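You operate a simulated robot arm through the tools that you are given. There is no shell and no other tool. Be economical: measure what you need, move in short steps, check, and stop when the job is done.

You are at the controls of a simulated robot arm. One attempt, no reset.

## Task
Swap the jet in the stand for the one on the card and flush it clean.
Fine: The old jet goes on the small mat. Lock the new one in, open the tap to pump and shut it after.

The check looks at the end state, three seconds after you hand in, the way a careful person would. Anything else that was tipped, shoved, dropped, spilled or broken makes it a failure.

## Robot
A 6-joint arm with a two-finger parallel gripper, fixed in place. Base frame: the origin is at the foot of the arm, x ahead of it, y to its left, z up; the work surface is at about z = 780. Units: mm, rad, N and s.
With the tool pointing down near the work surface it reaches from about 240 to 640 mm from the base axis. Its first joint turns from -1.152 to 1.152 rad. Payload 2.7 kg.
The tool frame sits at the grasp point between the pads (the TCP): z along the fingers, y along the line on which they close. The tips reach 23 mm beyond it. Largest opening 94 mm; finger width 38, thickness 10; the body of the gripper, 54 by 96 mm, starts 39 mm behind the TCP.
Orientation is that of the tool frame in the base frame, as a unit quaternion [x, y, z, w]. With the fingers straight down and closing along the base's y, the tool's x points along the base's -x, its y along +y and its z along -z.

## Interface
- The arm moves only by the tool move_arm. Its argument "motion" is a list of rows, each a list of 3 entries, a list of its own where there are three numbers: the shift along the tool's x, y, z in units of 50 mm (1.0 is 50 mm), then the turn, a rotation vector about the tool's x, y, z in units of 8 degrees (1.0 is 8 degrees), then the finger opening in cm, from 0 to 9.4. In form: [[[tx, ty, tz], [rx, ry, rz], fingers], ...]. A call has 1 to 20 rows; each row shifts and turns the commanded pose from where the row before left it, along the tool's axes as they then stand. A call with a number of a shift or a turn outside -1 to 1 is refused whole. A row lasts 0.2 s, in which the tool goes at most 50 mm and 0.15 rad; a call with a longer step from one row to the next is refused whole, and so is a gripper value outside its range. Where a pose cannot be reached the arm comes as near as it can. A force on the tool above 70 N (or 10 N above the force at the start of the call, whichever is more), or a blocked arm, ends the call early, and 0.2 s more pass. Each finger travels about 45 mm/s and halts on what it meets, pressing with about 36 N; the grip force reading is that of the motor and also rises with nothing between the fingers. The clock runs only during rows and for 0.2 s after the last one: add rows that do not move to give the fingers time. The reply holds the time, the measured pose of the TCP, the force on the tool along the base axes, the opening and the grip force, in the units named above and with some noise, with the torque about the TCP (base axes, N m) and any sound that the robot's microphone picked up, and new pictures: "pictures" is both (left out), scene, wrist or none.
- Cameras (640 x 400 px; columns grow to the right, rows downward): "scene" is fixed at [81.5, -434.3, 1406.6]; the picture's right is [0.73, -0.68, 0.00], its down [-0.38, -0.41, -0.83] and it looks along [0.56, 0.60, -0.56] (base axes); focal length 249 px, centre (320, 200). "wrist" rides on the gripper at [86, 16, -75] in the tool frame; the picture's right is [-0.18, 0.98, 0.00], its down [-0.58, -0.11, -0.81] and it looks along [-0.79, -0.15, 0.59] (tool axes); focal length 243 px, centre (320, 200). There is no depth. A picture from a camera that has moved, and an enlarged one, comes with that camera's place and axes in the base frame and with its lens.
- close_up(camera, box): a new picture of the part [left, top, right, bottom] of that camera's present view, enlarged. No time passes.
- sign_off(): hands the job in; it is judged then, once.

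Work in short steps. Places have to be worked out from the pictures, the camera data and where the tool is seen: move nearer, look again, correct. Check each grasp and each placing, and mend what went wrong. You have 120 turns and 200 pictures in all, those below and enlarged ones among them. Open the gripper and draw the arm clear of the work before you hand the job in, unless the task says otherwise; then end with one line.

The tools are called as name(argument=value, ...) on one line, values as JSON. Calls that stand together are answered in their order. move_arm: Moves the arm, as the interface text tells. Its arguments: {"type":"object","properties":{"motion":{"type":"array","items":{"type":"array"}},"pictures":{"type":"string","enum":["both","scene","wrist","none"]}},"required":["motion"]} The other tools are called the same way: close_up (camera, box) takes an enlarged picture of a part of a camera's view; sign_off () hands the job in.

At the start:

```text
time: 0.0
ee_pos: [363.2, 70.2, 1174.9]
tcp_rot: [0.0, 1.0, 0.0, 0.001]
contact_force: [0.1, -0.7, -0.3]
moment: [-0.02, -0.01, 0.02]
width: 93.9
grasp_force: 0.1
```

scene: 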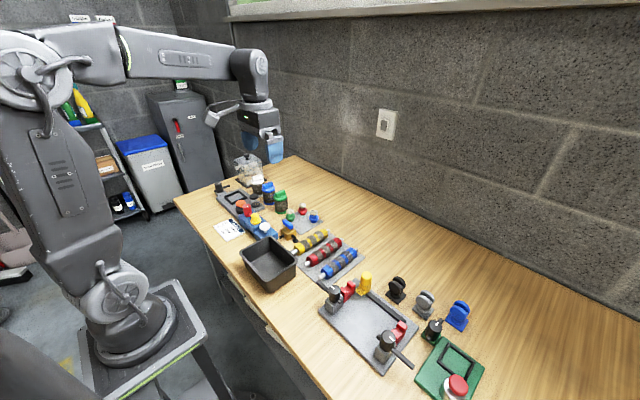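
wrist: 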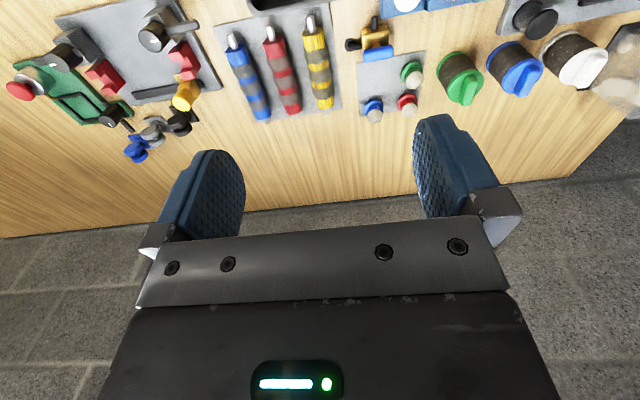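

The scene is cluttered; I'll enlarge the parts of the scene view to identify the card, the stand, the jets, the mat and the tap.

close_up(camera="scene", box=[200, 140, 340, 240])

close_up(camera="scene", box=[310, 260, 510, 400])

close_up(camera="scene", box=[230, 200, 370, 300])

```text
4.00 times, centred on (270, 190) of scene
camera zoom: at [81.5, -434.3, 1406.6], right [0.73, -0.68, 0.0], down [-0.38, -0.41, -0.83], along [0.56, 0.6, -0.56], focal length 996 px, centre (520, 240)
```

zoom: 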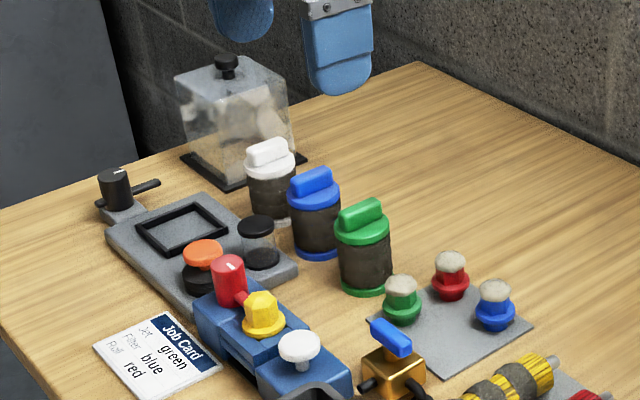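

```text
2.86 times, centred on (410, 330) of scene
camera zoom: at [81.5, -434.3, 1406.6], right [0.73, -0.68, 0.0], down [-0.38, -0.41, -0.83], along [0.56, 0.6, -0.56], focal length 712 px, centre (63, -171)
```

zoom: 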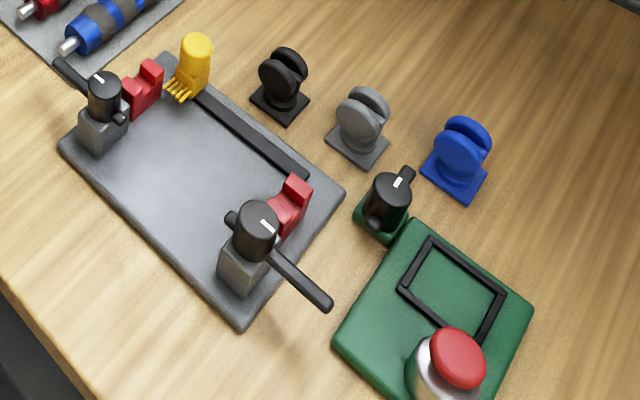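

```text
4.00 times, centred on (300, 250) of scene
camera zoom: at [81.5, -434.3, 1406.6], right [0.73, -0.68, 0.0], down [-0.38, -0.41, -0.83], along [0.56, 0.6, -0.56], focal length 996 px, centre (400, 0)
```

zoom: 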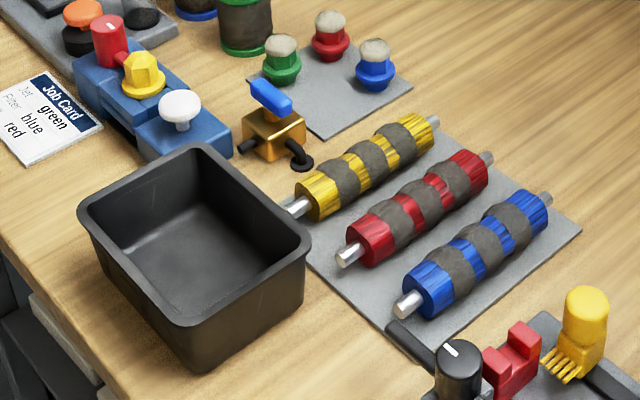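

The card reads Jet green; the blue stand holds the yellow jet, with a red lock lever, white pump button, brass tap with blue handle and a small grey mat of jets. I move the wrist camera to look at that area.

move_arm(motion=[[[0.31, 0.51, 0.61], [0, 0, 0], 9.4], [[0.31, 0.51, 0.61], [0, 0, 0], 9.4], [[0.31, 0.51, 0.61], [0, 0, 0], 9.4], [[0.31, 0.51, 0.61], [0, 0, 0], 9.4], [[0.31, 0.51, 0.61], [0, 0, 0], 9.4], [[0.31, 0.51, 0.61], [0, 0, 0], 9.4], [[0.31, 0.51, 0.61], [0, 0, 0], 9.4], [[0.31, 0.51, 0.61], [0, 0, 0], 9.4]])

```text
time: 1.8
ee_pos: [238.5, 273.7, 931.1]
tcp_rot: [0.001, 1.0, 0.0, 0.0]
contact_force: [-0.2, 0.0, 0.7]
moment: [-0.02, 0.01, -0.01]
width: 94.0
grasp_force: 0.0
camera wrist: at [149.4, 289.1, 1005.4], right [0.18, 0.98, 0.0], down [0.58, -0.11, 0.81], along [0.79, -0.15, -0.59], focal length 243 px, centre (320, 200)
```

scene: 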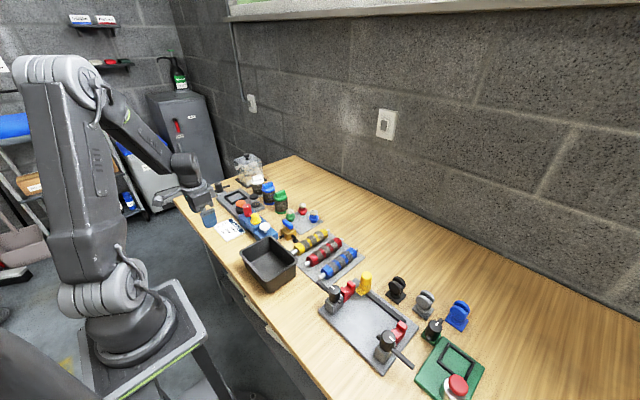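
wrist: 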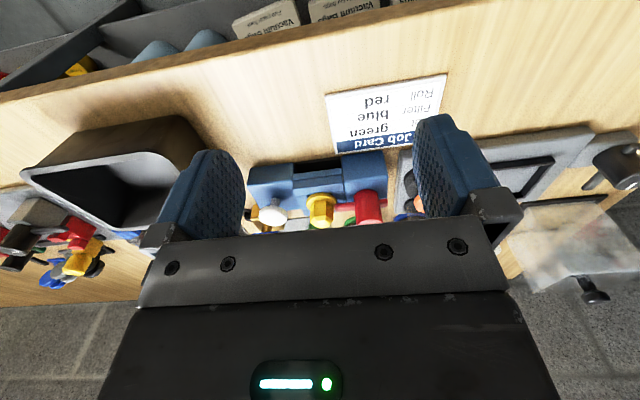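

The gripper hides the far side here, so I go up and forward to look down on the stand through the upper half of the wrist view.

move_arm(motion=[[[-0.53, -0.34, -0.46], [0, 0, 0], 9.4], [[-0.53, -0.34, -0.46], [0, 0, 0], 9.4], [[-0.53, -0.34, -0.46], [0, 0, 0], 9.4], [[-0.53, -0.34, -0.46], [0, 0, 0], 9.4], [[-0.53, -0.34, -0.46], [0, 0, 0], 9.4]], pictures="wrist")

close_up(camera="wrist", box=[200, 0, 440, 150])

```text
time: 3.0
ee_pos: [371.0, 189.0, 1047.1]
tcp_rot: [0.0, 1.0, 0.0, 0.0]
contact_force: [-0.1, 0.2, 0.9]
moment: [-0.02, 0.01, 0.01]
width: 94.2
grasp_force: 0.0
camera wrist: at [283.5, 205.5, 1121.4], right [0.18, 0.98, 0.0], down [0.58, -0.11, 0.81], along [0.79, -0.15, -0.59], focal length 243 px, centre (320, 200)
```

wrist: 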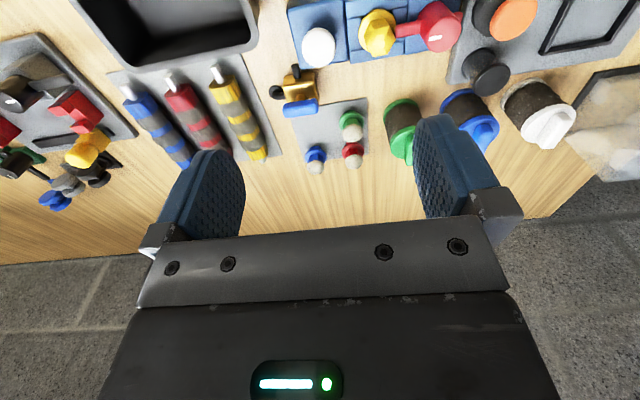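

```text
2.67 times, centred on (320, 75) of wrist
camera zoom: at [283.5, 205.5, 1121.4], right [0.18, 0.98, 0.0], down [0.58, -0.11, 0.81], along [0.79, -0.15, -0.59], focal length 647 px, centre (320, 533)
```

zoom: 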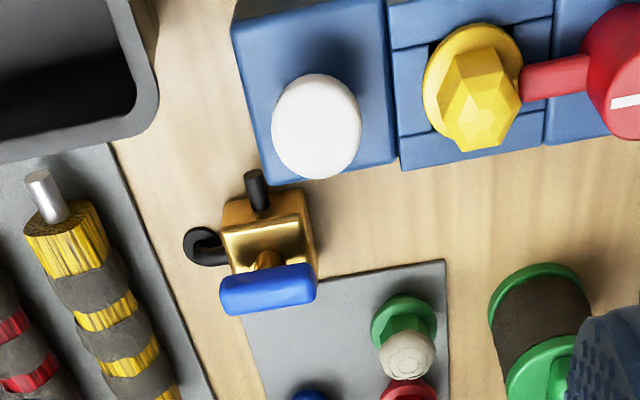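

This gives a good overview. I enlarge the stand and the mat further to understand the jet shape and the lock lever.

close_up(camera="wrist", box=[340, 0, 468, 80])

close_up(camera="wrist", box=[260, 90, 404, 180])

close_up(camera="scene", box=[236, 190, 332, 250])

```text
5.00 times, centred on (404, 40) of wrist
camera zoom: at [283.5, 205.5, 1121.4], right [0.18, 0.98, 0.0], down [0.58, -0.11, 0.81], along [0.79, -0.15, -0.59], focal length 1213 px, centre (-100, 1000)
```

zoom: 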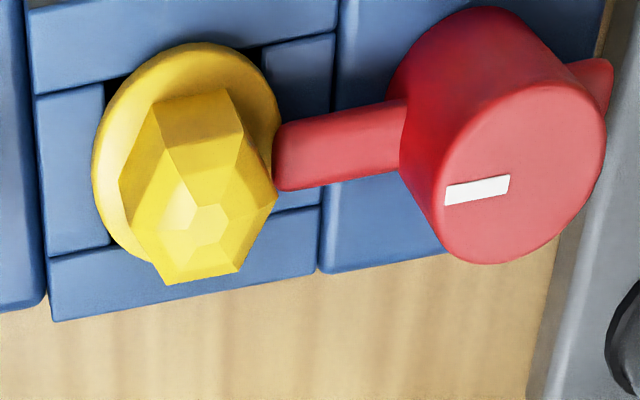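

```text
4.44 times, centred on (332, 135) of wrist
camera zoom: at [283.5, 205.5, 1121.4], right [0.18, 0.98, 0.0], down [0.58, -0.11, 0.81], along [0.79, -0.15, -0.59], focal length 1078 px, centre (267, 489)
```

zoom: 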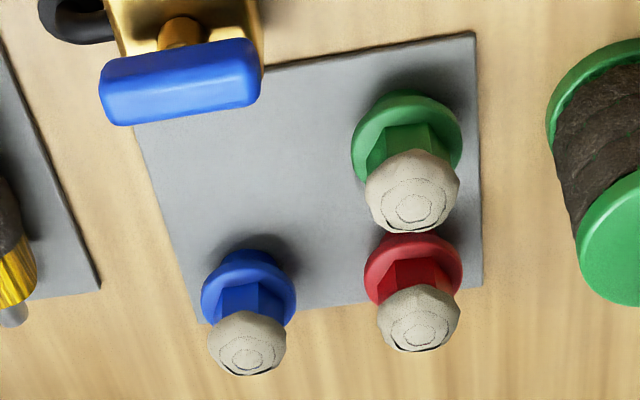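

```text
6.67 times, centred on (284, 220) of scene
camera zoom: at [81.5, -434.3, 1406.6], right [0.73, -0.68, 0.0], down [-0.38, -0.41, -0.83], along [0.56, 0.6, -0.56], focal length 1661 px, centre (560, 67)
```

zoom: 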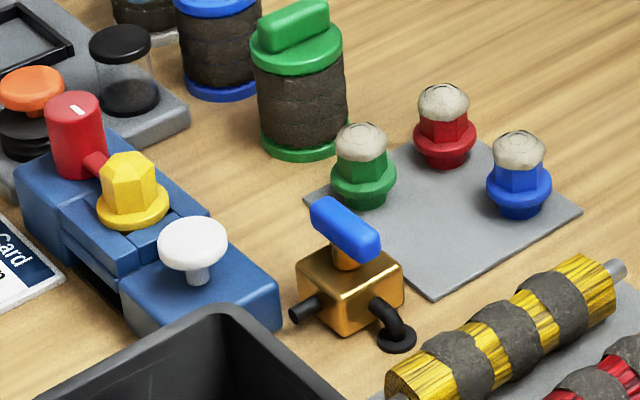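

Estimates from both views: yellow jet axis ≈ (395,246), top 861; knob ≈ (391,297), top ≈ 879; green jet ≈ (520,210), top 840; free mat spot ≈ (522,143); tap handle ≈ (465,145). I go above the red lock knob first to refine.

move_arm(motion=[[[-0.1, 0.54, 0.435], [0, 0, 0], 8], [[-0.1, 0.54, 0.435], [0, 0, 0], 7], [[-0.1, 0.54, 0.435], [0, 0, 0], 6], [[-0.1, 0.54, 0.435], [0, 0, 0], 4.8]], pictures="wrist")

close_up(camera="wrist", box=[200, 0, 440, 150])

```text
time: 4.0
ee_pos: [393.5, 297.2, 959.0]
tcp_rot: [0.0, 1.0, 0.0, 0.001]
contact_force: [0.7, 0.2, 0.4]
moment: [-0.02, 0.0, -0.01]
width: 48.0
grasp_force: 0.1
camera wrist: at [305.0, 314.4, 1033.6], right [0.18, 0.98, 0.0], down [0.58, -0.11, 0.81], along [0.79, -0.15, -0.59], focal length 243 px, centre (320, 200)
```

wrist: 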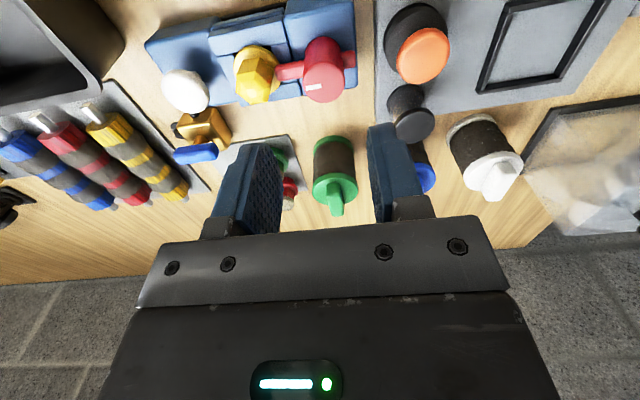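

```text
2.67 times, centred on (320, 75) of wrist
camera zoom: at [305.0, 314.4, 1033.6], right [0.18, 0.98, 0.0], down [0.58, -0.11, 0.81], along [0.79, -0.15, -0.59], focal length 647 px, centre (320, 533)
```

zoom: 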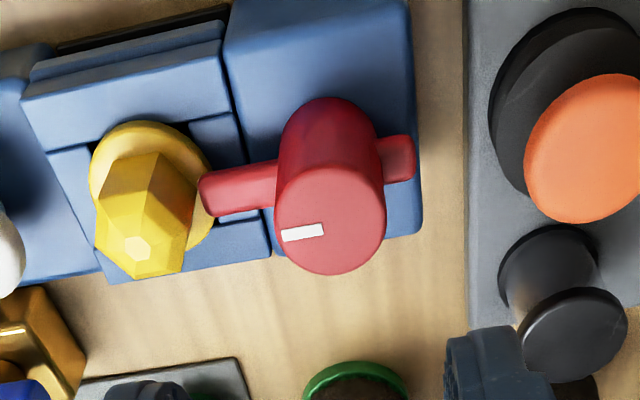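

Triangulated: knob (392,301) top 869, yellow jet (394.5,245) top 860. I descend around the knob with the fingers 48 mm apart, tips staying above the lever arm.

move_arm(motion=[[[0.006, 0.019, 0.445], [0, 0, 0], 4.8], [[0.006, 0.019, 0.445], [0, 0, 0], 4.8], [[0.006, 0.019, 0.445], [0, 0, 0], 4.8], [[0.006, 0.019, 0.445], [0, 0, 0], 4.8]], pictures="both")

close_up(camera="scene", box=[220, 180, 316, 240])

```text
time: 5.0
ee_pos: [388.6, 301.1, 871.4]
tcp_rot: [-0.001, 1.0, 0.0, 0.0]
contact_force: [-0.8, -0.3, -0.6]
moment: [0.0, 0.04, -0.01]
width: 48.1
grasp_force: 0.0
camera wrist: at [301.0, 317.7, 946.3], right [0.18, 0.98, 0.0], down [0.58, -0.11, 0.81], along [0.79, -0.15, -0.59], focal length 243 px, centre (320, 200)
```

scene: 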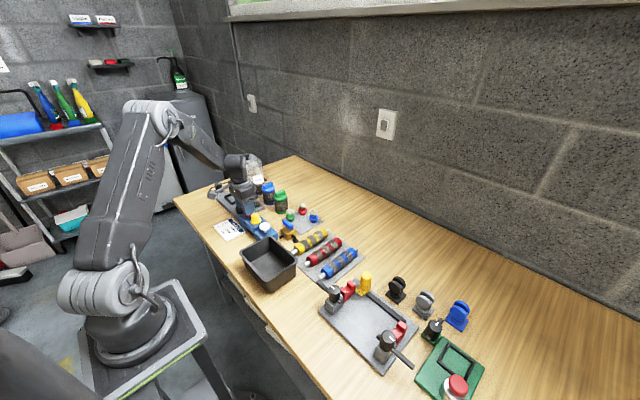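
wrist: 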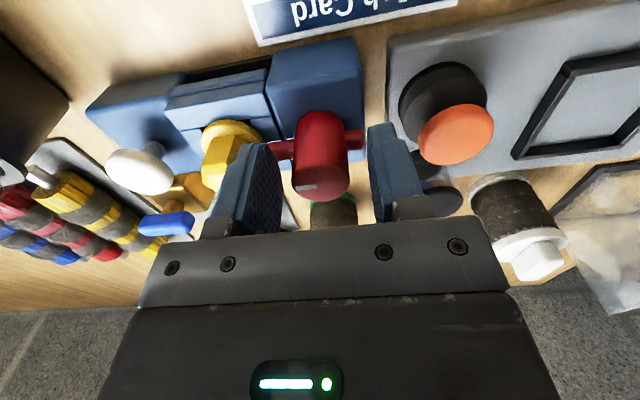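

```text
6.67 times, centred on (268, 210) of scene
camera zoom: at [81.5, -434.3, 1406.6], right [0.73, -0.68, 0.0], down [-0.38, -0.41, -0.83], along [0.56, 0.6, -0.56], focal length 1661 px, centre (667, 133)
```

zoom: 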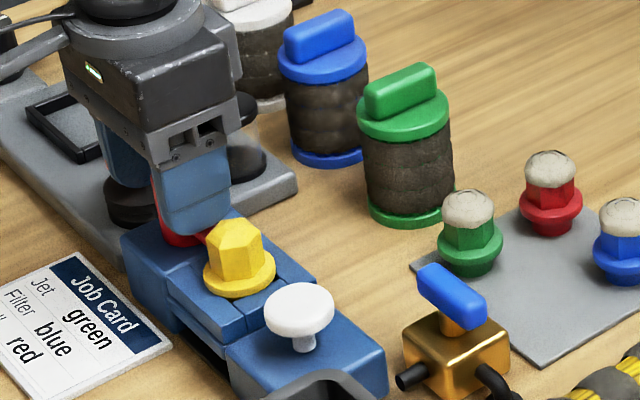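

Fingers straddle the knob. I nudge +x by 3 mm and close on it.

move_arm(motion=[[[-0.06, 0, 0], [0, 0, 0], 4.8], [[0, 0, 0], [0, 0, 0], 2.2], [[0, 0, 0], [0, 0, 0], 2.2], [[0, 0, 0], [0, 0, 0], 2.2]], pictures="none")

```text
time: 6.0
ee_pos: [391.7, 300.4, 871.3]
tcp_rot: [0.0, 1.0, 0.0, -0.001]
contact_force: [1.3, -8.7, 2.4]
moment: [-0.14, 0.32, -0.03]
width: 29.7
grasp_force: 44.9
```

The knob is held (29.7 mm). I try a small turn (+16° about tool z) and watch the torque.

move_arm(motion=[[[0, -0.01, 0], [0, 0, 1], 2.2], [[0, 0, 0], [0, 0, 1], 2.2], [[0, 0, 0], [0, 0, 0], 2.2]], pictures="wrist")

```text
time: 6.8
ee_pos: [392.4, 300.7, 872.3]
tcp_rot: [0.139, 0.99, 0.001, -0.001]
contact_force: [-0.8, 0.8, -4.5]
moment: [-0.12, -0.25, 0.59]
width: 29.5
grasp_force: 44.9
camera wrist: at [313.0, 340.5, 945.8], right [0.45, 0.89, 0.0], down [0.53, -0.27, 0.81], along [0.72, -0.36, -0.59], focal length 243 px, centre (320, 200)
```

wrist: 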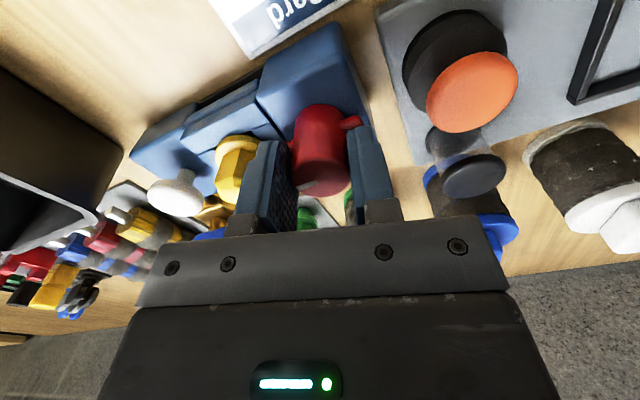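

The torque is 0.59 N m; I need to see whether the knob turned or slipped.

close_up(camera="wrist", box=[240, 80, 400, 180])

close_up(camera="scene", box=[228, 190, 292, 230])

```text
4.00 times, centred on (320, 130) of wrist
camera zoom: at [313.0, 340.5, 945.8], right [0.45, 0.89, 0.0], down [0.53, -0.27, 0.81], along [0.72, -0.36, -0.59], focal length 970 px, centre (320, 480)
```

zoom: 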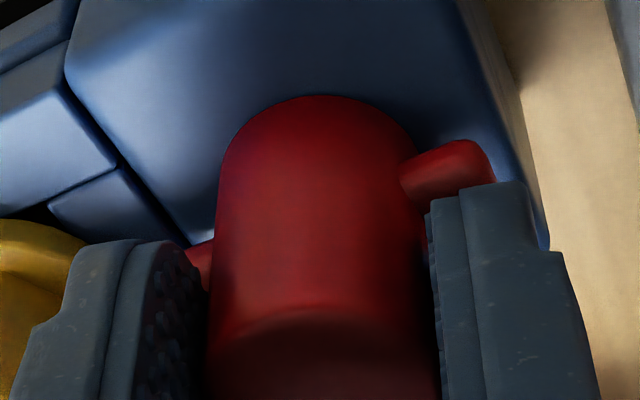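

```text
10.00 times, centred on (260, 210) of scene
camera zoom: at [81.5, -434.3, 1406.6], right [0.73, -0.68, 0.0], down [-0.38, -0.41, -0.83], along [0.56, 0.6, -0.56], focal length 2491 px, centre (920, 100)
```

zoom: 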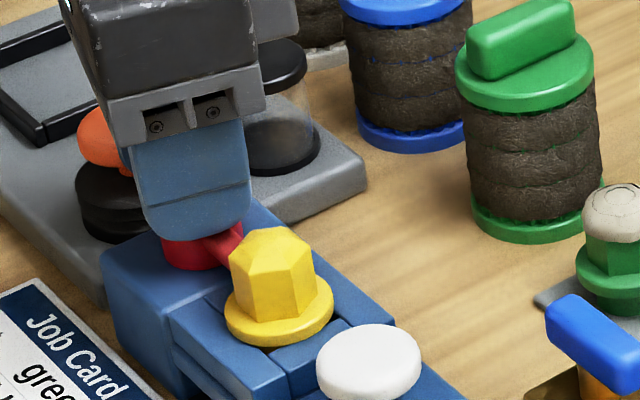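

The lever hasn't moved (slipped on its stop), so it opens the other way. I turn in the negative direction.

move_arm(motion=[[[0, 0, 0], [0, 0, -1], 2.2], [[0, 0, 0], [0, 0, -1], 2.2], [[0, 0, 0], [0, 0, -1], 2.2], [[0, 0, 0], [0, 0, -1], 2.2], [[0, 0, 0], [0, 0, -1], 2.2], [[0, 0, 0], [0, 0, 0], 2.2]], pictures="none")

close_up(camera="scene", box=[228, 190, 292, 230])

```text
time: 8.2
ee_pos: [392.7, 299.1, 871.1]
tcp_rot: [-0.209, 0.978, 0.0, 0.0]
contact_force: [-10.7, -7.1, 17.9]
moment: [-0.36, 0.89, -0.04]
width: 29.4
grasp_force: 45.6
```

```text
10.00 times, centred on (260, 210) of scene
camera zoom: at [81.0, -434.7, 1406.5], right [0.73, -0.68, 0.0], down [-0.38, -0.41, -0.83], along [0.56, 0.6, -0.56], focal length 2491 px, centre (920, 100)
```

zoom: 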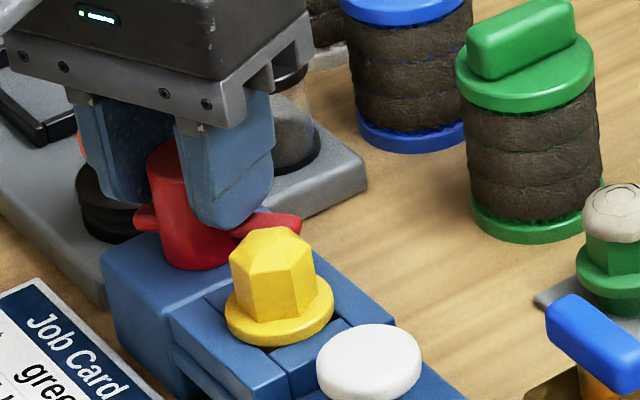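

The lever now swings away from the jet. Vertical force is 18 N, so I lift 2 mm while continuing the turn.

move_arm(motion=[[[0, 0, -0.04], [0, 0, 0], 2.2], [[0, 0, 0], [0, 0, -1], 2.2], [[0, 0, 0], [0, 0, -1], 2.2], [[0, 0, 0], [0, 0, -1], 2.2], [[0, 0, 0], [0, 0, -1], 2.2], [[0, 0, 0], [0, 0, 0], 2.2]], pictures="none")

close_up(camera="scene", box=[228, 190, 292, 230])

```text
time: 9.6
ee_pos: [393.5, 298.9, 870.7]
tcp_rot: [-0.47, 0.883, 0.0, -0.001]
contact_force: [5.4, -17.4, -18.8]
moment: [0.44, -0.59, -0.01]
width: 29.3
grasp_force: 44.8
```

```text
10.00 times, centred on (260, 210) of scene
camera zoom: at [81.8, -434.6, 1406.5], right [0.73, -0.68, 0.0], down [-0.38, -0.41, -0.83], along [0.56, 0.6, -0.56], focal length 2491 px, centre (920, 100)
```

zoom: 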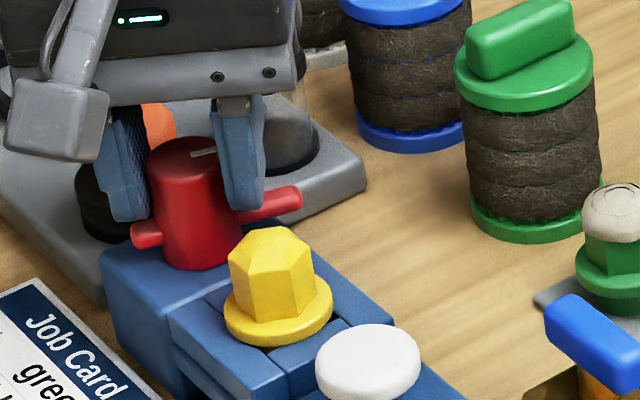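

Turned about 56°. I continue towards 90°.

move_arm(motion=[[[0, 0, 0.02], [0, 0, -1], 2.2], [[0, 0, 0], [0, 0, -1], 2.2], [[0, 0, 0], [0, 0, -1], 2.2], [[0, 0, 0], [0, 0, -1], 2.2], [[0, 0, 0], [0, 0, 0], 2.2]], pictures="none")

close_up(camera="scene", box=[228, 190, 292, 230])

```text
time: 10.8
ee_pos: [395.0, 300.6, 872.6]
tcp_rot: [-0.694, 0.72, 0.0, 0.003]
contact_force: [19.0, -7.7, -15.6]
moment: [0.78, 0.38, -0.44]
width: 29.7
grasp_force: 44.9
```

```text
10.00 times, centred on (260, 210) of scene
camera zoom: at [82.2, -434.4, 1406.5], right [0.73, -0.68, 0.0], down [-0.38, -0.41, -0.83], along [0.56, 0.6, -0.56], focal length 2491 px, centre (920, 100)
```

zoom: 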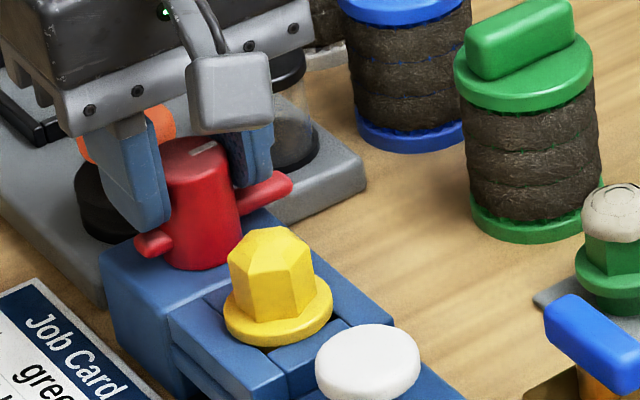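

The lever lies along +x, fully unlocked. I release, rise, and move over the yellow jet with the fingers now closing along x.

move_arm(motion=[[[0, 0, 0], [0, 0, 0], 4.8], [[0, 0, 0], [0, 0, 0], 4.8], [[0, 0, -0.8], [0, 0, -0.26], 4.8], [[0, 0, -0.8], [0, 0, 0], 4.8], [[0.55, 0, 0], [0, 0, 0], 4.8], [[0.55, 0, 0], [0, 0, 0], 4.8], [[0, 0, 0], [0, 0, 0], 4.8]], pictures="wrist")

close_up(camera="wrist", box=[200, 0, 440, 150])

```text
time: 12.4
ee_pos: [393.0, 244.5, 953.2]
tcp_rot: [0.708, -0.707, 0.001, 0.0]
contact_force: [-0.1, 0.1, -0.1]
moment: [0.02, -0.04, -0.02]
width: 47.9
grasp_force: 0.0
camera wrist: at [374.9, 159.3, 1026.2], right [-0.98, 0.18, 0.0], down [0.11, 0.58, 0.81], along [0.15, 0.79, -0.59], focal length 243 px, centre (320, 200)
```

wrist: 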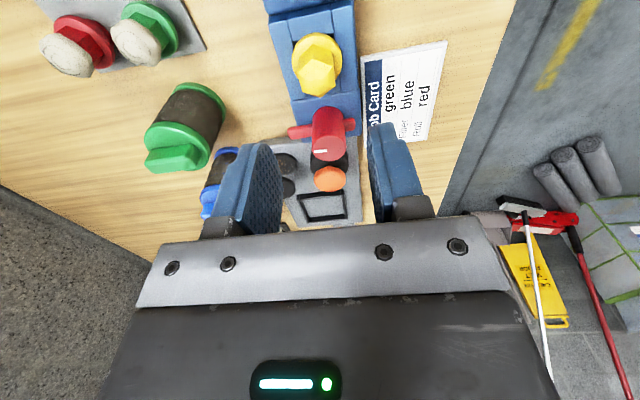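

```text
2.67 times, centred on (320, 75) of wrist
camera zoom: at [374.9, 159.3, 1026.2], right [-0.98, 0.18, 0.0], down [0.11, 0.58, 0.81], along [0.15, 0.79, -0.59], focal length 647 px, centre (320, 533)
```

zoom: 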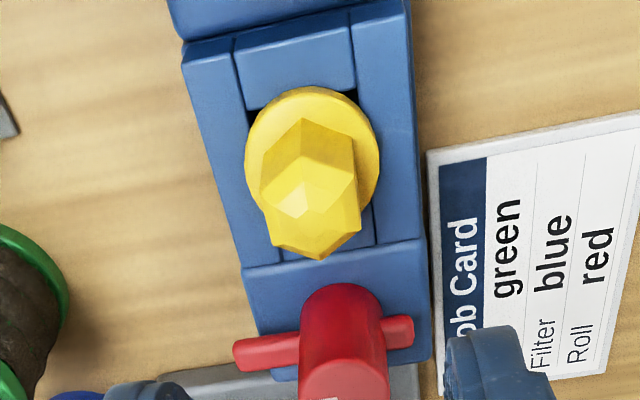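

Jet is centred under the gripper (hex flats face ±x). I descend so the tips stop just above the flange.

move_arm(motion=[[[0, -0.01, 0.51], [0, 0, 0], 4.8], [[0, -0.01, 0.51], [0, 0, 0], 4.8], [[0, 0, 0.51], [0, 0, 0], 4.8], [[0, 0, 0.51], [0, 0, 0], 4.8], [[0, 0, 0], [0, 0, 0], 4.8]], pictures="wrist")

```text
time: 13.6
ee_pos: [393.6, 245.2, 848.6]
tcp_rot: [0.708, -0.706, 0.0, 0.0]
contact_force: [0.4, -0.3, -0.1]
moment: [0.01, 0.0, 0.02]
width: 47.8
grasp_force: 0.1
camera wrist: at [376.7, 158.4, 923.5], right [-0.98, 0.18, 0.0], down [0.11, 0.58, 0.81], along [0.15, 0.79, -0.59], focal length 243 px, centre (320, 200)
```

wrist: 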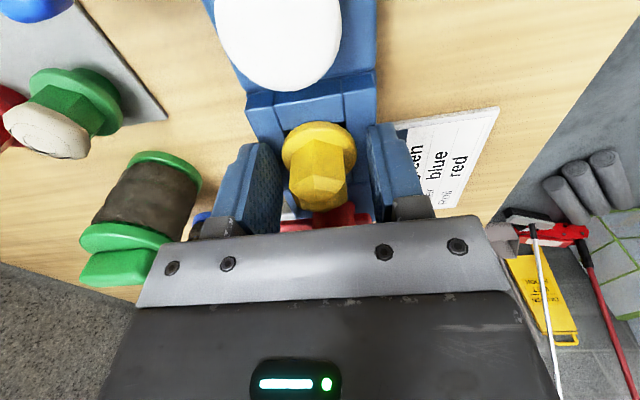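

Good straddle with no contact. I close on the hex, then lift 10 mm to test.

move_arm(motion=[[[0, 0, 0], [0, 0, 0], 1.5], [[0, 0, 0], [0, 0, 0], 1.5], [[0, 0, 0], [0, 0, 0], 1.5], [[0, 0, 0], [0, 0, 0], 1.5]], pictures="none")

move_arm(motion=[[[0, 0, -0.1], [0, 0, 0], 1.5], [[0, 0, -0.1], [0, 0, 0], 1.5], [[0, 0, 0], [0, 0, 0], 1.5]], pictures="wrist")

```text
time: 14.6
ee_pos: [393.5, 244.1, 849.3]
tcp_rot: [0.708, -0.706, 0.0, 0.0]
contact_force: [-0.5, -0.1, -1.0]
moment: [-0.02, -0.01, 0.01]
width: 37.3
grasp_force: 36.1
```

```text
time: 15.4
ee_pos: [393.0, 245.1, 859.8]
tcp_rot: [0.708, -0.706, 0.001, -0.001]
contact_force: [-0.2, -0.4, -1.0]
moment: [0.05, 0.01, -0.01]
width: 37.4
grasp_force: 35.8
camera wrist: at [375.8, 159.0, 933.8], right [-0.98, 0.18, 0.0], down [0.11, 0.58, 0.81], along [0.15, 0.79, -0.59], focal length 243 px, centre (320, 200)
```

wrist: 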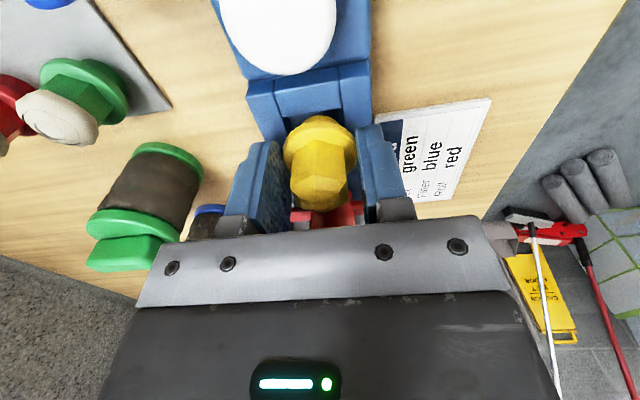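

Width is 37.3 mm — perhaps holding by the flange. I look closely.

close_up(camera="wrist", box=[220, 90, 428, 220])

close_up(camera="scene", box=[228, 190, 292, 230])

```text
3.08 times, centred on (324, 155) of wrist
camera zoom: at [375.8, 159.0, 933.8], right [-0.98, 0.18, 0.0], down [0.11, 0.58, 0.81], along [0.15, 0.79, -0.59], focal length 746 px, centre (308, 338)
```

zoom: 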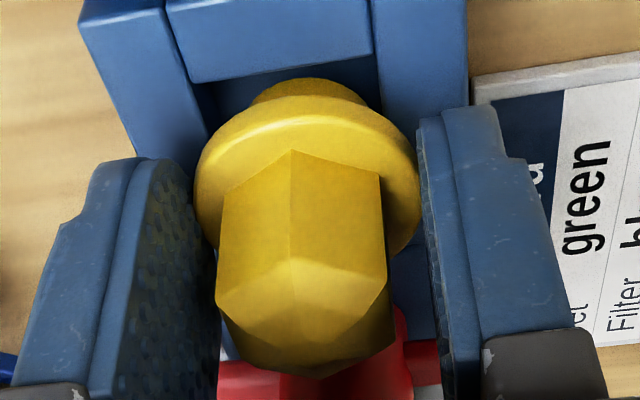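

```text
10.00 times, centred on (260, 210) of scene
camera zoom: at [81.5, -434.3, 1406.6], right [0.73, -0.68, 0.0], down [-0.38, -0.41, -0.83], along [0.56, 0.6, -0.56], focal length 2491 px, centre (920, 100)
```

zoom: 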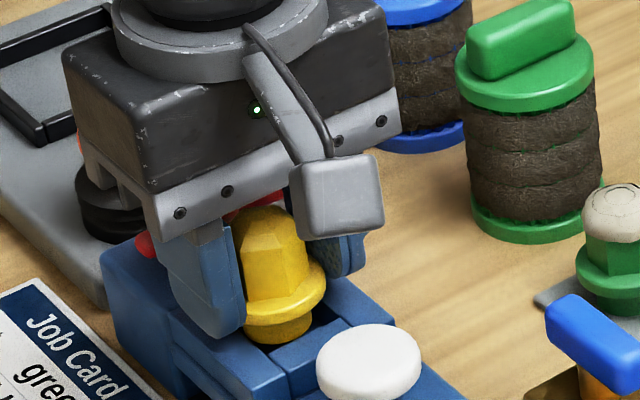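

It is gripped on the flange rim. I set it back down, open, rise 7 mm, and regrip on the hex.

move_arm(motion=[[[0, 0, 0.1], [0, 0, 0], 1.5], [[0, 0, 0.1], [0, 0, 0], 1.5], [[0, 0, 0], [0, 0, 0], 1.5], [[0, 0, 0], [0, 0, 0], 4.8], [[0, 0, 0], [0, 0, 0], 4.8], [[0, -0.01, -0.14], [0, 0, 0], 4.8], [[0, 0, 0], [0, 0, 0], 1.5], [[0, 0, 0], [0, 0, 0], 1.5], [[0, 0, 0], [0, 0, 0], 1.5], [[0, 0, 0], [0, 0, 0], 1.5], [[0, 0, 0], [0, 0, 0], 1.5]], pictures="wrist")

```text
time: 17.8
ee_pos: [396.2, 243.3, 856.2]
tcp_rot: [0.708, -0.706, 0.001, -0.001]
contact_force: [0.8, -0.1, 0.9]
moment: [0.02, -0.02, 0.0]
width: 27.7
grasp_force: 35.7
camera wrist: at [377.0, 158.4, 930.8], right [-0.98, 0.18, 0.0], down [0.11, 0.58, 0.81], along [0.15, 0.79, -0.59], focal length 243 px, centre (320, 200)
```

wrist: 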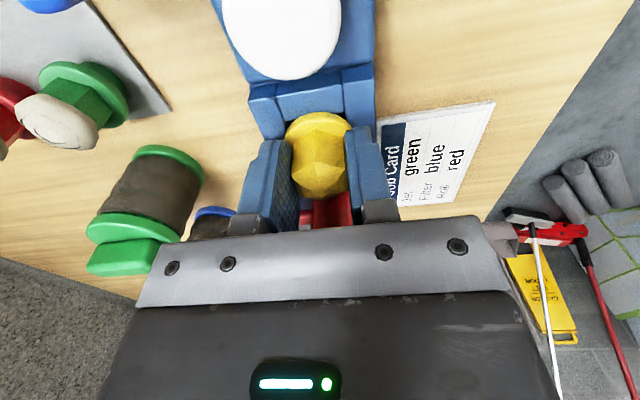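

Gripped on the hex (27.7 mm). I lift and carry it above the free mat spot.

move_arm(motion=[[[0, 0, -0.5], [0, 0, 0], 1.5], [[0, 0, -0.5], [0, 0, 0], 1.5], [[0, 0, -0.5], [0, 0, 0], 1.5], [[0.5, -0.63, 0], [0, 0, 0], 1.5], [[0.5, -0.63, 0], [0, 0, 0], 1.5], [[0.5, -0.63, 0], [0, 0, 0], 1.5], [[0.5, -0.63, 0], [0, 0, 0], 1.5], [[0, 0, 0], [0, 0, 0], 1.5]])

close_up(camera="scene", box=[236, 170, 332, 230])

close_up(camera="wrist", box=[180, 0, 460, 175])

```text
time: 19.6
ee_pos: [519.9, 147.2, 931.5]
tcp_rot: [0.708, -0.706, 0.0, -0.001]
contact_force: [0.0, 0.2, 0.3]
moment: [-0.04, -0.02, -0.02]
width: 27.7
grasp_force: 36.4
camera wrist: at [502.4, 61.0, 1006.2], right [-0.98, 0.18, 0.0], down [0.11, 0.58, 0.81], along [0.15, 0.79, -0.59], focal length 243 px, centre (320, 200)
```

scene: 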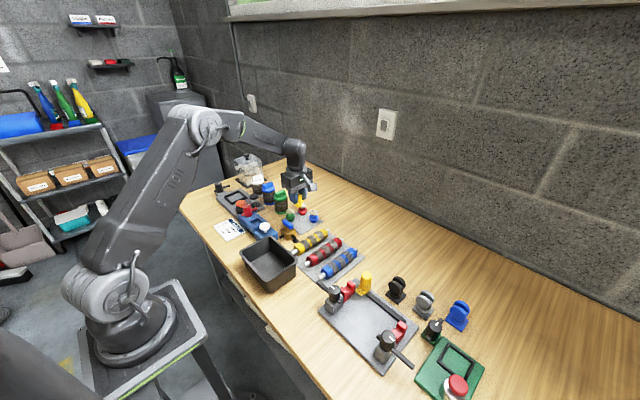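
wrist: 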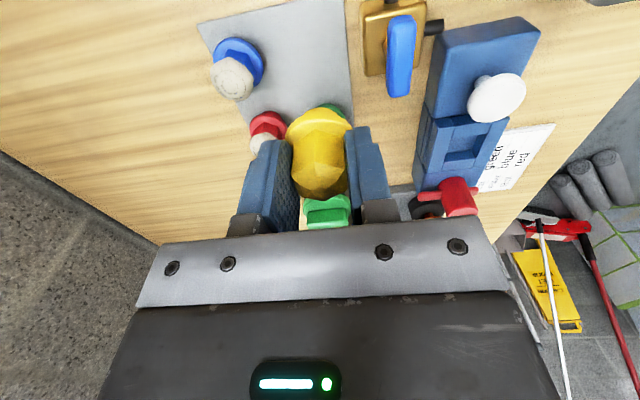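

```text
6.67 times, centred on (284, 200) of scene
camera zoom: at [81.5, -434.4, 1406.6], right [0.73, -0.68, 0.0], down [-0.38, -0.41, -0.83], along [0.56, 0.6, -0.56], focal length 1661 px, centre (560, 200)
```

zoom: 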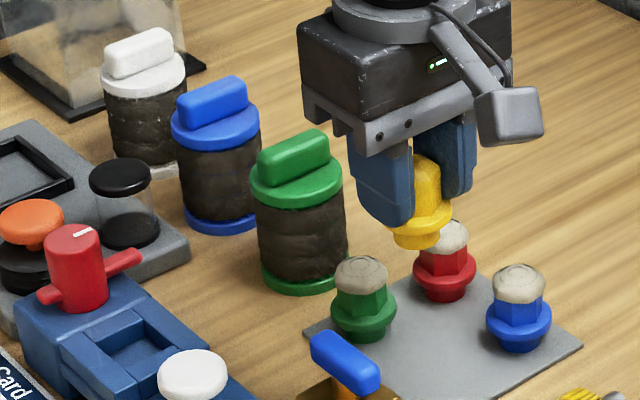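

```text
2.29 times, centred on (320, 88) of wrist
camera zoom: at [502.4, 61.0, 1006.2], right [-0.98, 0.18, 0.0], down [0.11, 0.58, 0.81], along [0.15, 0.79, -0.59], focal length 555 px, centre (320, 457)
```

zoom: 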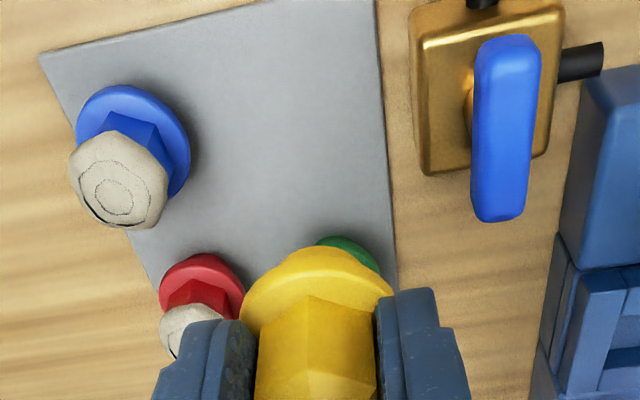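

Free spot ≈ (524,142). I align and descend to just above the mat.

move_arm(motion=[[[0.1, -0.07, 0], [0, 0, 0], 1.5], [[0, 0, 0.55], [0, 0, 0], 1.5], [[0, 0, 0.55], [0, 0, 0], 1.5], [[0, 0, 0.55], [0, 0, 0], 1.5], [[0, 0, 0], [0, 0, 0], 1.5]], pictures="wrist")

close_up(camera="scene", box=[268, 190, 332, 230])

```text
time: 20.8
ee_pos: [523.4, 139.9, 847.8]
tcp_rot: [0.708, -0.707, 0.0, 0.0]
contact_force: [-0.7, -0.4, -0.8]
moment: [-0.02, 0.01, 0.01]
width: 27.8
grasp_force: 35.9
camera wrist: at [506.6, 54.5, 922.5], right [-0.98, 0.18, 0.0], down [0.11, 0.58, 0.81], along [0.15, 0.79, -0.59], focal length 243 px, centre (320, 200)
```

wrist: 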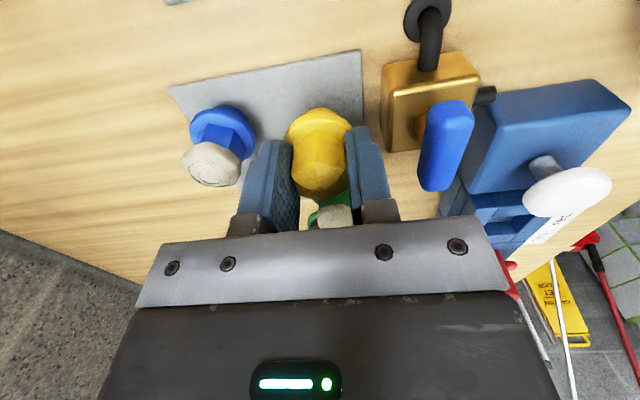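

```text
10.00 times, centred on (300, 210) of scene
camera zoom: at [81.5, -434.3, 1406.6], right [0.73, -0.68, 0.0], down [-0.38, -0.41, -0.83], along [0.56, 0.6, -0.56], focal length 2491 px, centre (520, 100)
```

zoom: 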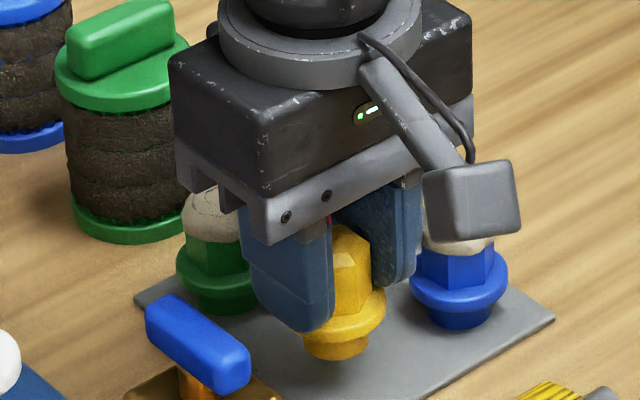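

Clear all round. I lower in small steps watching the vertical force.

move_arm(motion=[[[0, 0, 0.08], [0, 0, 0], 1.5], [[0, 0, 0.08], [0, 0, 0], 1.5], [[0, 0, 0], [0, 0, 0], 1.5]], pictures="none")

move_arm(motion=[[[0, 0, 0.04], [0, 0, 0], 1.5], [[0, 0, 0], [0, 0, 0], 1.5]], pictures="none")

close_up(camera="scene", box=[268, 190, 332, 230])

```text
time: 21.6
ee_pos: [524.8, 141.1, 840.8]
tcp_rot: [0.708, -0.706, 0.0, 0.0]
contact_force: [0.1, -0.8, -0.3]
moment: [-0.01, -0.01, -0.01]
width: 27.7
grasp_force: 36.1
```

```text
time: 22.2
ee_pos: [524.6, 140.5, 838.7]
tcp_rot: [0.708, -0.707, 0.0, 0.0]
contact_force: [0.6, 0.2, -0.8]
moment: [-0.01, 0.01, 0.02]
width: 27.9
grasp_force: 35.5
```

```text
10.00 times, centred on (300, 210) of scene
camera zoom: at [81.5, -434.3, 1406.6], right [0.73, -0.68, 0.0], down [-0.38, -0.41, -0.83], along [0.56, 0.6, -0.56], focal length 2491 px, centre (520, 100)
```

zoom: 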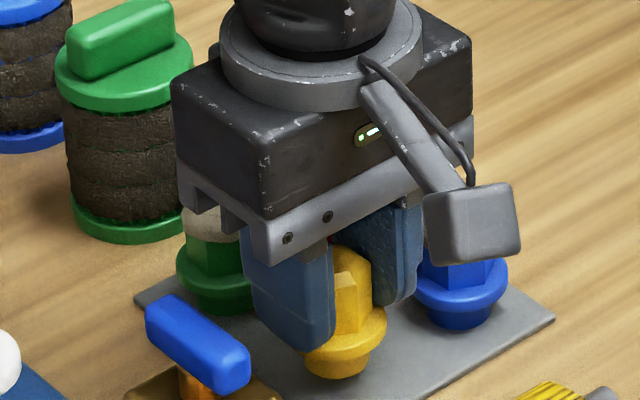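

Still a few millimetres of gap; I continue in 2 mm steps.

move_arm(motion=[[[0, 0, 0.04], [0, 0, 0], 1.5], [[0, 0, 0], [0, 0, 0], 1.5]], pictures="none")

move_arm(motion=[[[0, 0, 0.03], [0, 0, 0], 1.5], [[0, 0, 0], [0, 0, 0], 1.5]], pictures="none")

```text
time: 22.8
ee_pos: [525.2, 139.8, 836.5]
tcp_rot: [0.708, -0.706, 0.001, 0.0]
contact_force: [-0.3, 0.3, -0.3]
moment: [-0.02, 0.0, -0.03]
width: 27.5
grasp_force: 36.4
```

```text
time: 23.4
ee_pos: [525.8, 139.9, 836.0]
tcp_rot: [0.708, -0.706, 0.0, 0.0]
contact_force: [0.7, 0.4, -0.2]
moment: [0.0, 0.0, -0.04]
width: 27.5
grasp_force: 35.9
```

move_arm(motion=[[[0, 0, 0.03], [0, 0, 0], 1.5], [[0, 0, 0], [0, 0, 0], 1.5]], pictures="none")

close_up(camera="scene", box=[268, 190, 332, 230])

```text
time: 24.0
ee_pos: [524.2, 139.2, 834.0]
tcp_rot: [0.707, -0.707, 0.0, 0.0]
contact_force: [0.5, 0.3, -0.5]
moment: [0.0, -0.02, 0.02]
width: 27.7
grasp_force: 36.0
```

```text
10.00 times, centred on (300, 210) of scene
camera zoom: at [81.5, -434.3, 1406.6], right [0.73, -0.68, 0.0], down [-0.38, -0.41, -0.83], along [0.56, 0.6, -0.56], focal length 2491 px, centre (520, 100)
```

zoom: 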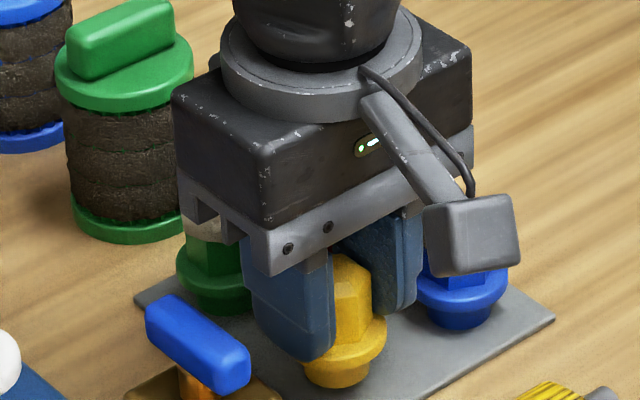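

move_arm(motion=[[[0, 0, 0.03], [0, 0, 0], 1.5], [[0, 0, 0], [0, 0, 0], 1.5]], pictures="none")

move_arm(motion=[[[0, 0, 0.02], [0, 0, 0], 1.5], [[0, 0, 0], [0, 0, 0], 1.5]], pictures="none")

close_up(camera="scene", box=[284, 200, 316, 220])

```text
time: 24.6
ee_pos: [524.5, 141.2, 833.5]
tcp_rot: [0.707, -0.707, 0.0, 0.0]
contact_force: [-0.5, -0.7, -0.9]
moment: [-0.01, -0.01, -0.01]
width: 27.6
grasp_force: 35.6
```

```text
time: 25.2
ee_pos: [524.4, 139.2, 831.9]
tcp_rot: [0.708, -0.707, -0.001, -0.001]
contact_force: [0.4, -0.1, -1.0]
moment: [-0.01, -0.04, -0.04]
width: 27.5
grasp_force: 35.7
```

```text
16.00 times, centred on (300, 210) of scene
camera zoom: at [81.5, -434.3, 1406.6], right [0.73, -0.68, 0.0], down [-0.38, -0.41, -0.83], along [0.56, 0.6, -0.56], focal length 3986 px, centre (640, 40)
```

zoom: 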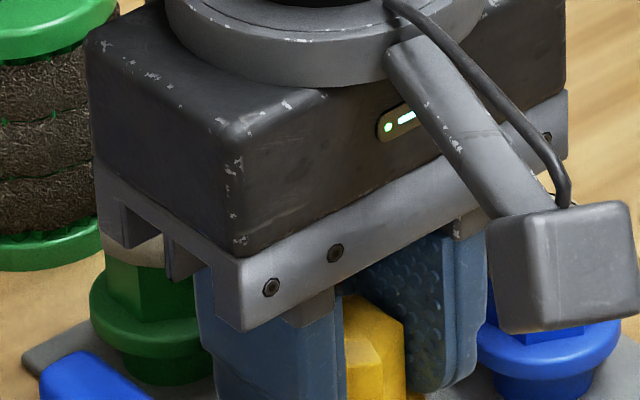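

move_arm(motion=[[[0, 0, 0.02], [0, 0, 0], 1.5], [[0, 0, 0], [0, 0, 0], 1.5]], pictures="none")

move_arm(motion=[[[0, 0, 0.02], [0, 0, 0], 1.5], [[0, 0, 0], [0, 0, 0], 1.5]], pictures="none")

close_up(camera="scene", box=[280, 210, 328, 240])

```text
time: 25.8
ee_pos: [525.0, 140.5, 830.1]
tcp_rot: [0.708, -0.706, 0.0, 0.0]
contact_force: [-0.4, -0.9, -0.1]
moment: [-0.02, -0.02, 0.05]
width: 27.4
grasp_force: 36.1
```

```text
time: 26.4
ee_pos: [524.5, 140.9, 829.8]
tcp_rot: [0.708, -0.706, 0.0, 0.0]
contact_force: [-0.9, -0.7, -1.4]
moment: [0.02, 0.03, 0.01]
width: 27.5
grasp_force: 36.1
```

```text
13.33 times, centred on (304, 225) of scene
camera zoom: at [81.5, -434.3, 1406.6], right [0.73, -0.68, 0.0], down [-0.38, -0.41, -0.83], along [0.56, 0.6, -0.56], focal length 3322 px, centre (533, -133)
```

zoom: 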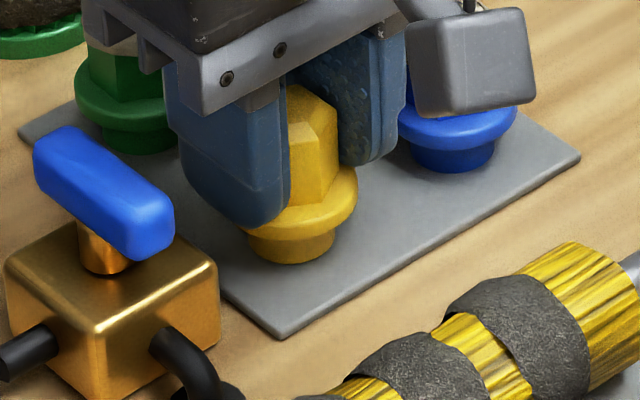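

move_arm(motion=[[[0, 0, 0.02], [0, 0, 0], 1.5], [[0, 0, 0], [0, 0, 0], 1.5]], pictures="none")

move_arm(motion=[[[0, 0, 0.02], [0, 0, 0], 1.5], [[0, 0, 0], [0, 0, 0], 1.5]], pictures="none")

close_up(camera="scene", box=[280, 210, 328, 240])

```text
time: 27.0
ee_pos: [524.1, 139.5, 829.1]
tcp_rot: [0.708, -0.706, 0.0, 0.0]
contact_force: [0.0, -0.2, -0.6]
moment: [0.02, 0.01, 0.0]
width: 27.6
grasp_force: 36.0
```

```text
time: 27.6
ee_pos: [524.8, 140.2, 829.1]
tcp_rot: [0.708, -0.706, 0.0, 0.0]
contact_force: [-0.9, -0.4, 0.6]
moment: [-0.03, 0.04, 0.02]
width: 27.7
grasp_force: 35.8
```

```text
13.33 times, centred on (304, 225) of scene
camera zoom: at [81.5, -434.3, 1406.6], right [0.73, -0.68, 0.0], down [-0.38, -0.41, -0.83], along [0.56, 0.6, -0.56], focal length 3322 px, centre (533, -133)
```

zoom: 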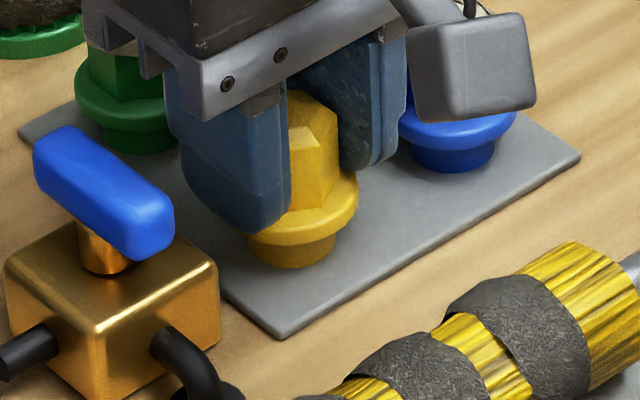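

move_arm(motion=[[[0, 0, 0.025], [0, 0, 0], 1.5], [[0, 0, 0], [0, 0, 0], 1.5]], pictures="none")

move_arm(motion=[[[0, 0, 0.025], [0, 0, 0], 1.5], [[0, 0, 0], [0, 0, 0], 1.5]], pictures="none")

```text
time: 28.2
ee_pos: [525.0, 139.7, 828.4]
tcp_rot: [0.707, -0.707, 0.002, -0.001]
contact_force: [-8.3, -1.7, 19.9]
moment: [-0.09, 0.34, -0.02]
width: 27.7
grasp_force: 35.9
```

```text
time: 28.8
ee_pos: [525.2, 140.6, 827.1]
tcp_rot: [0.708, -0.706, 0.0, -0.002]
contact_force: [-10.0, -1.6, 28.6]
moment: [-0.09, 0.44, -0.03]
width: 27.7
grasp_force: 35.4
```

Contact at z ≈ 828.5. I ease off 1 mm, open slightly (to 36 mm) and rise straight up.

move_arm(motion=[[[0, 0, -0.03], [0, 0, 0], 1.5], [[0, 0, 0], [0, 0, 0], 3.6], [[0, 0, 0], [0, 0, 0], 3.6], [[0, 0, -0.3], [0, 0, 0], 3.6], [[0, 0, -0.6], [0, 0, 0], 3.6], [[0, 0, -0.6], [0, 0, 0], 3.6], [[0, 0, 0], [0, 0, 0], 4.8]], pictures="wrist")

close_up(camera="scene", box=[276, 195, 340, 235])

```text
time: 30.4
ee_pos: [522.4, 140.9, 901.6]
tcp_rot: [0.707, -0.707, 0.0, 0.001]
contact_force: [1.0, 0.0, 0.2]
moment: [-0.02, -0.01, 0.01]
width: 48.0
grasp_force: 0.0
camera wrist: at [505.9, 54.8, 976.4], right [-0.98, 0.18, 0.0], down [0.11, 0.58, 0.81], along [0.15, 0.79, -0.59], focal length 243 px, centre (320, 200)
```

wrist: 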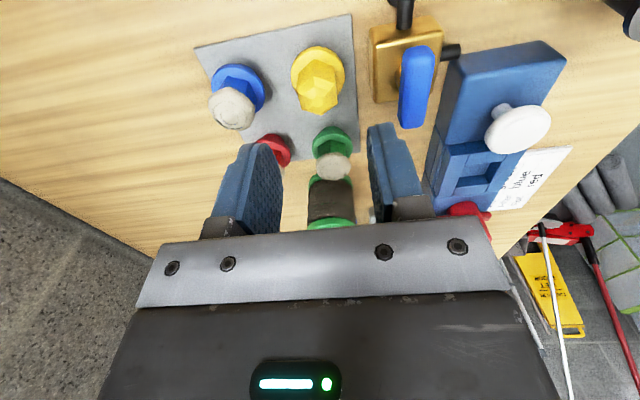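

```text
10.00 times, centred on (308, 215) of scene
camera zoom: at [81.5, -434.3, 1406.6], right [0.73, -0.68, 0.0], down [-0.38, -0.41, -0.83], along [0.56, 0.6, -0.56], focal length 2491 px, centre (440, 50)
```

zoom: 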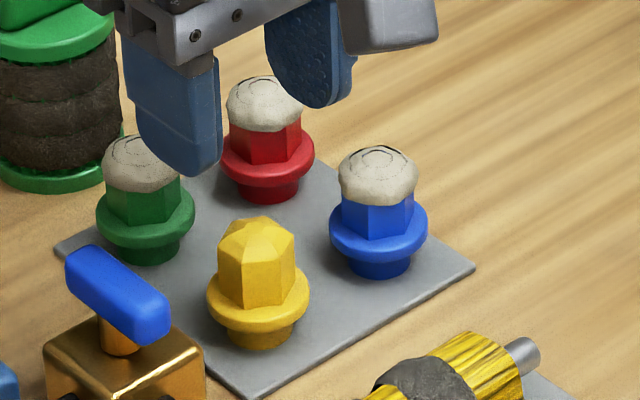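

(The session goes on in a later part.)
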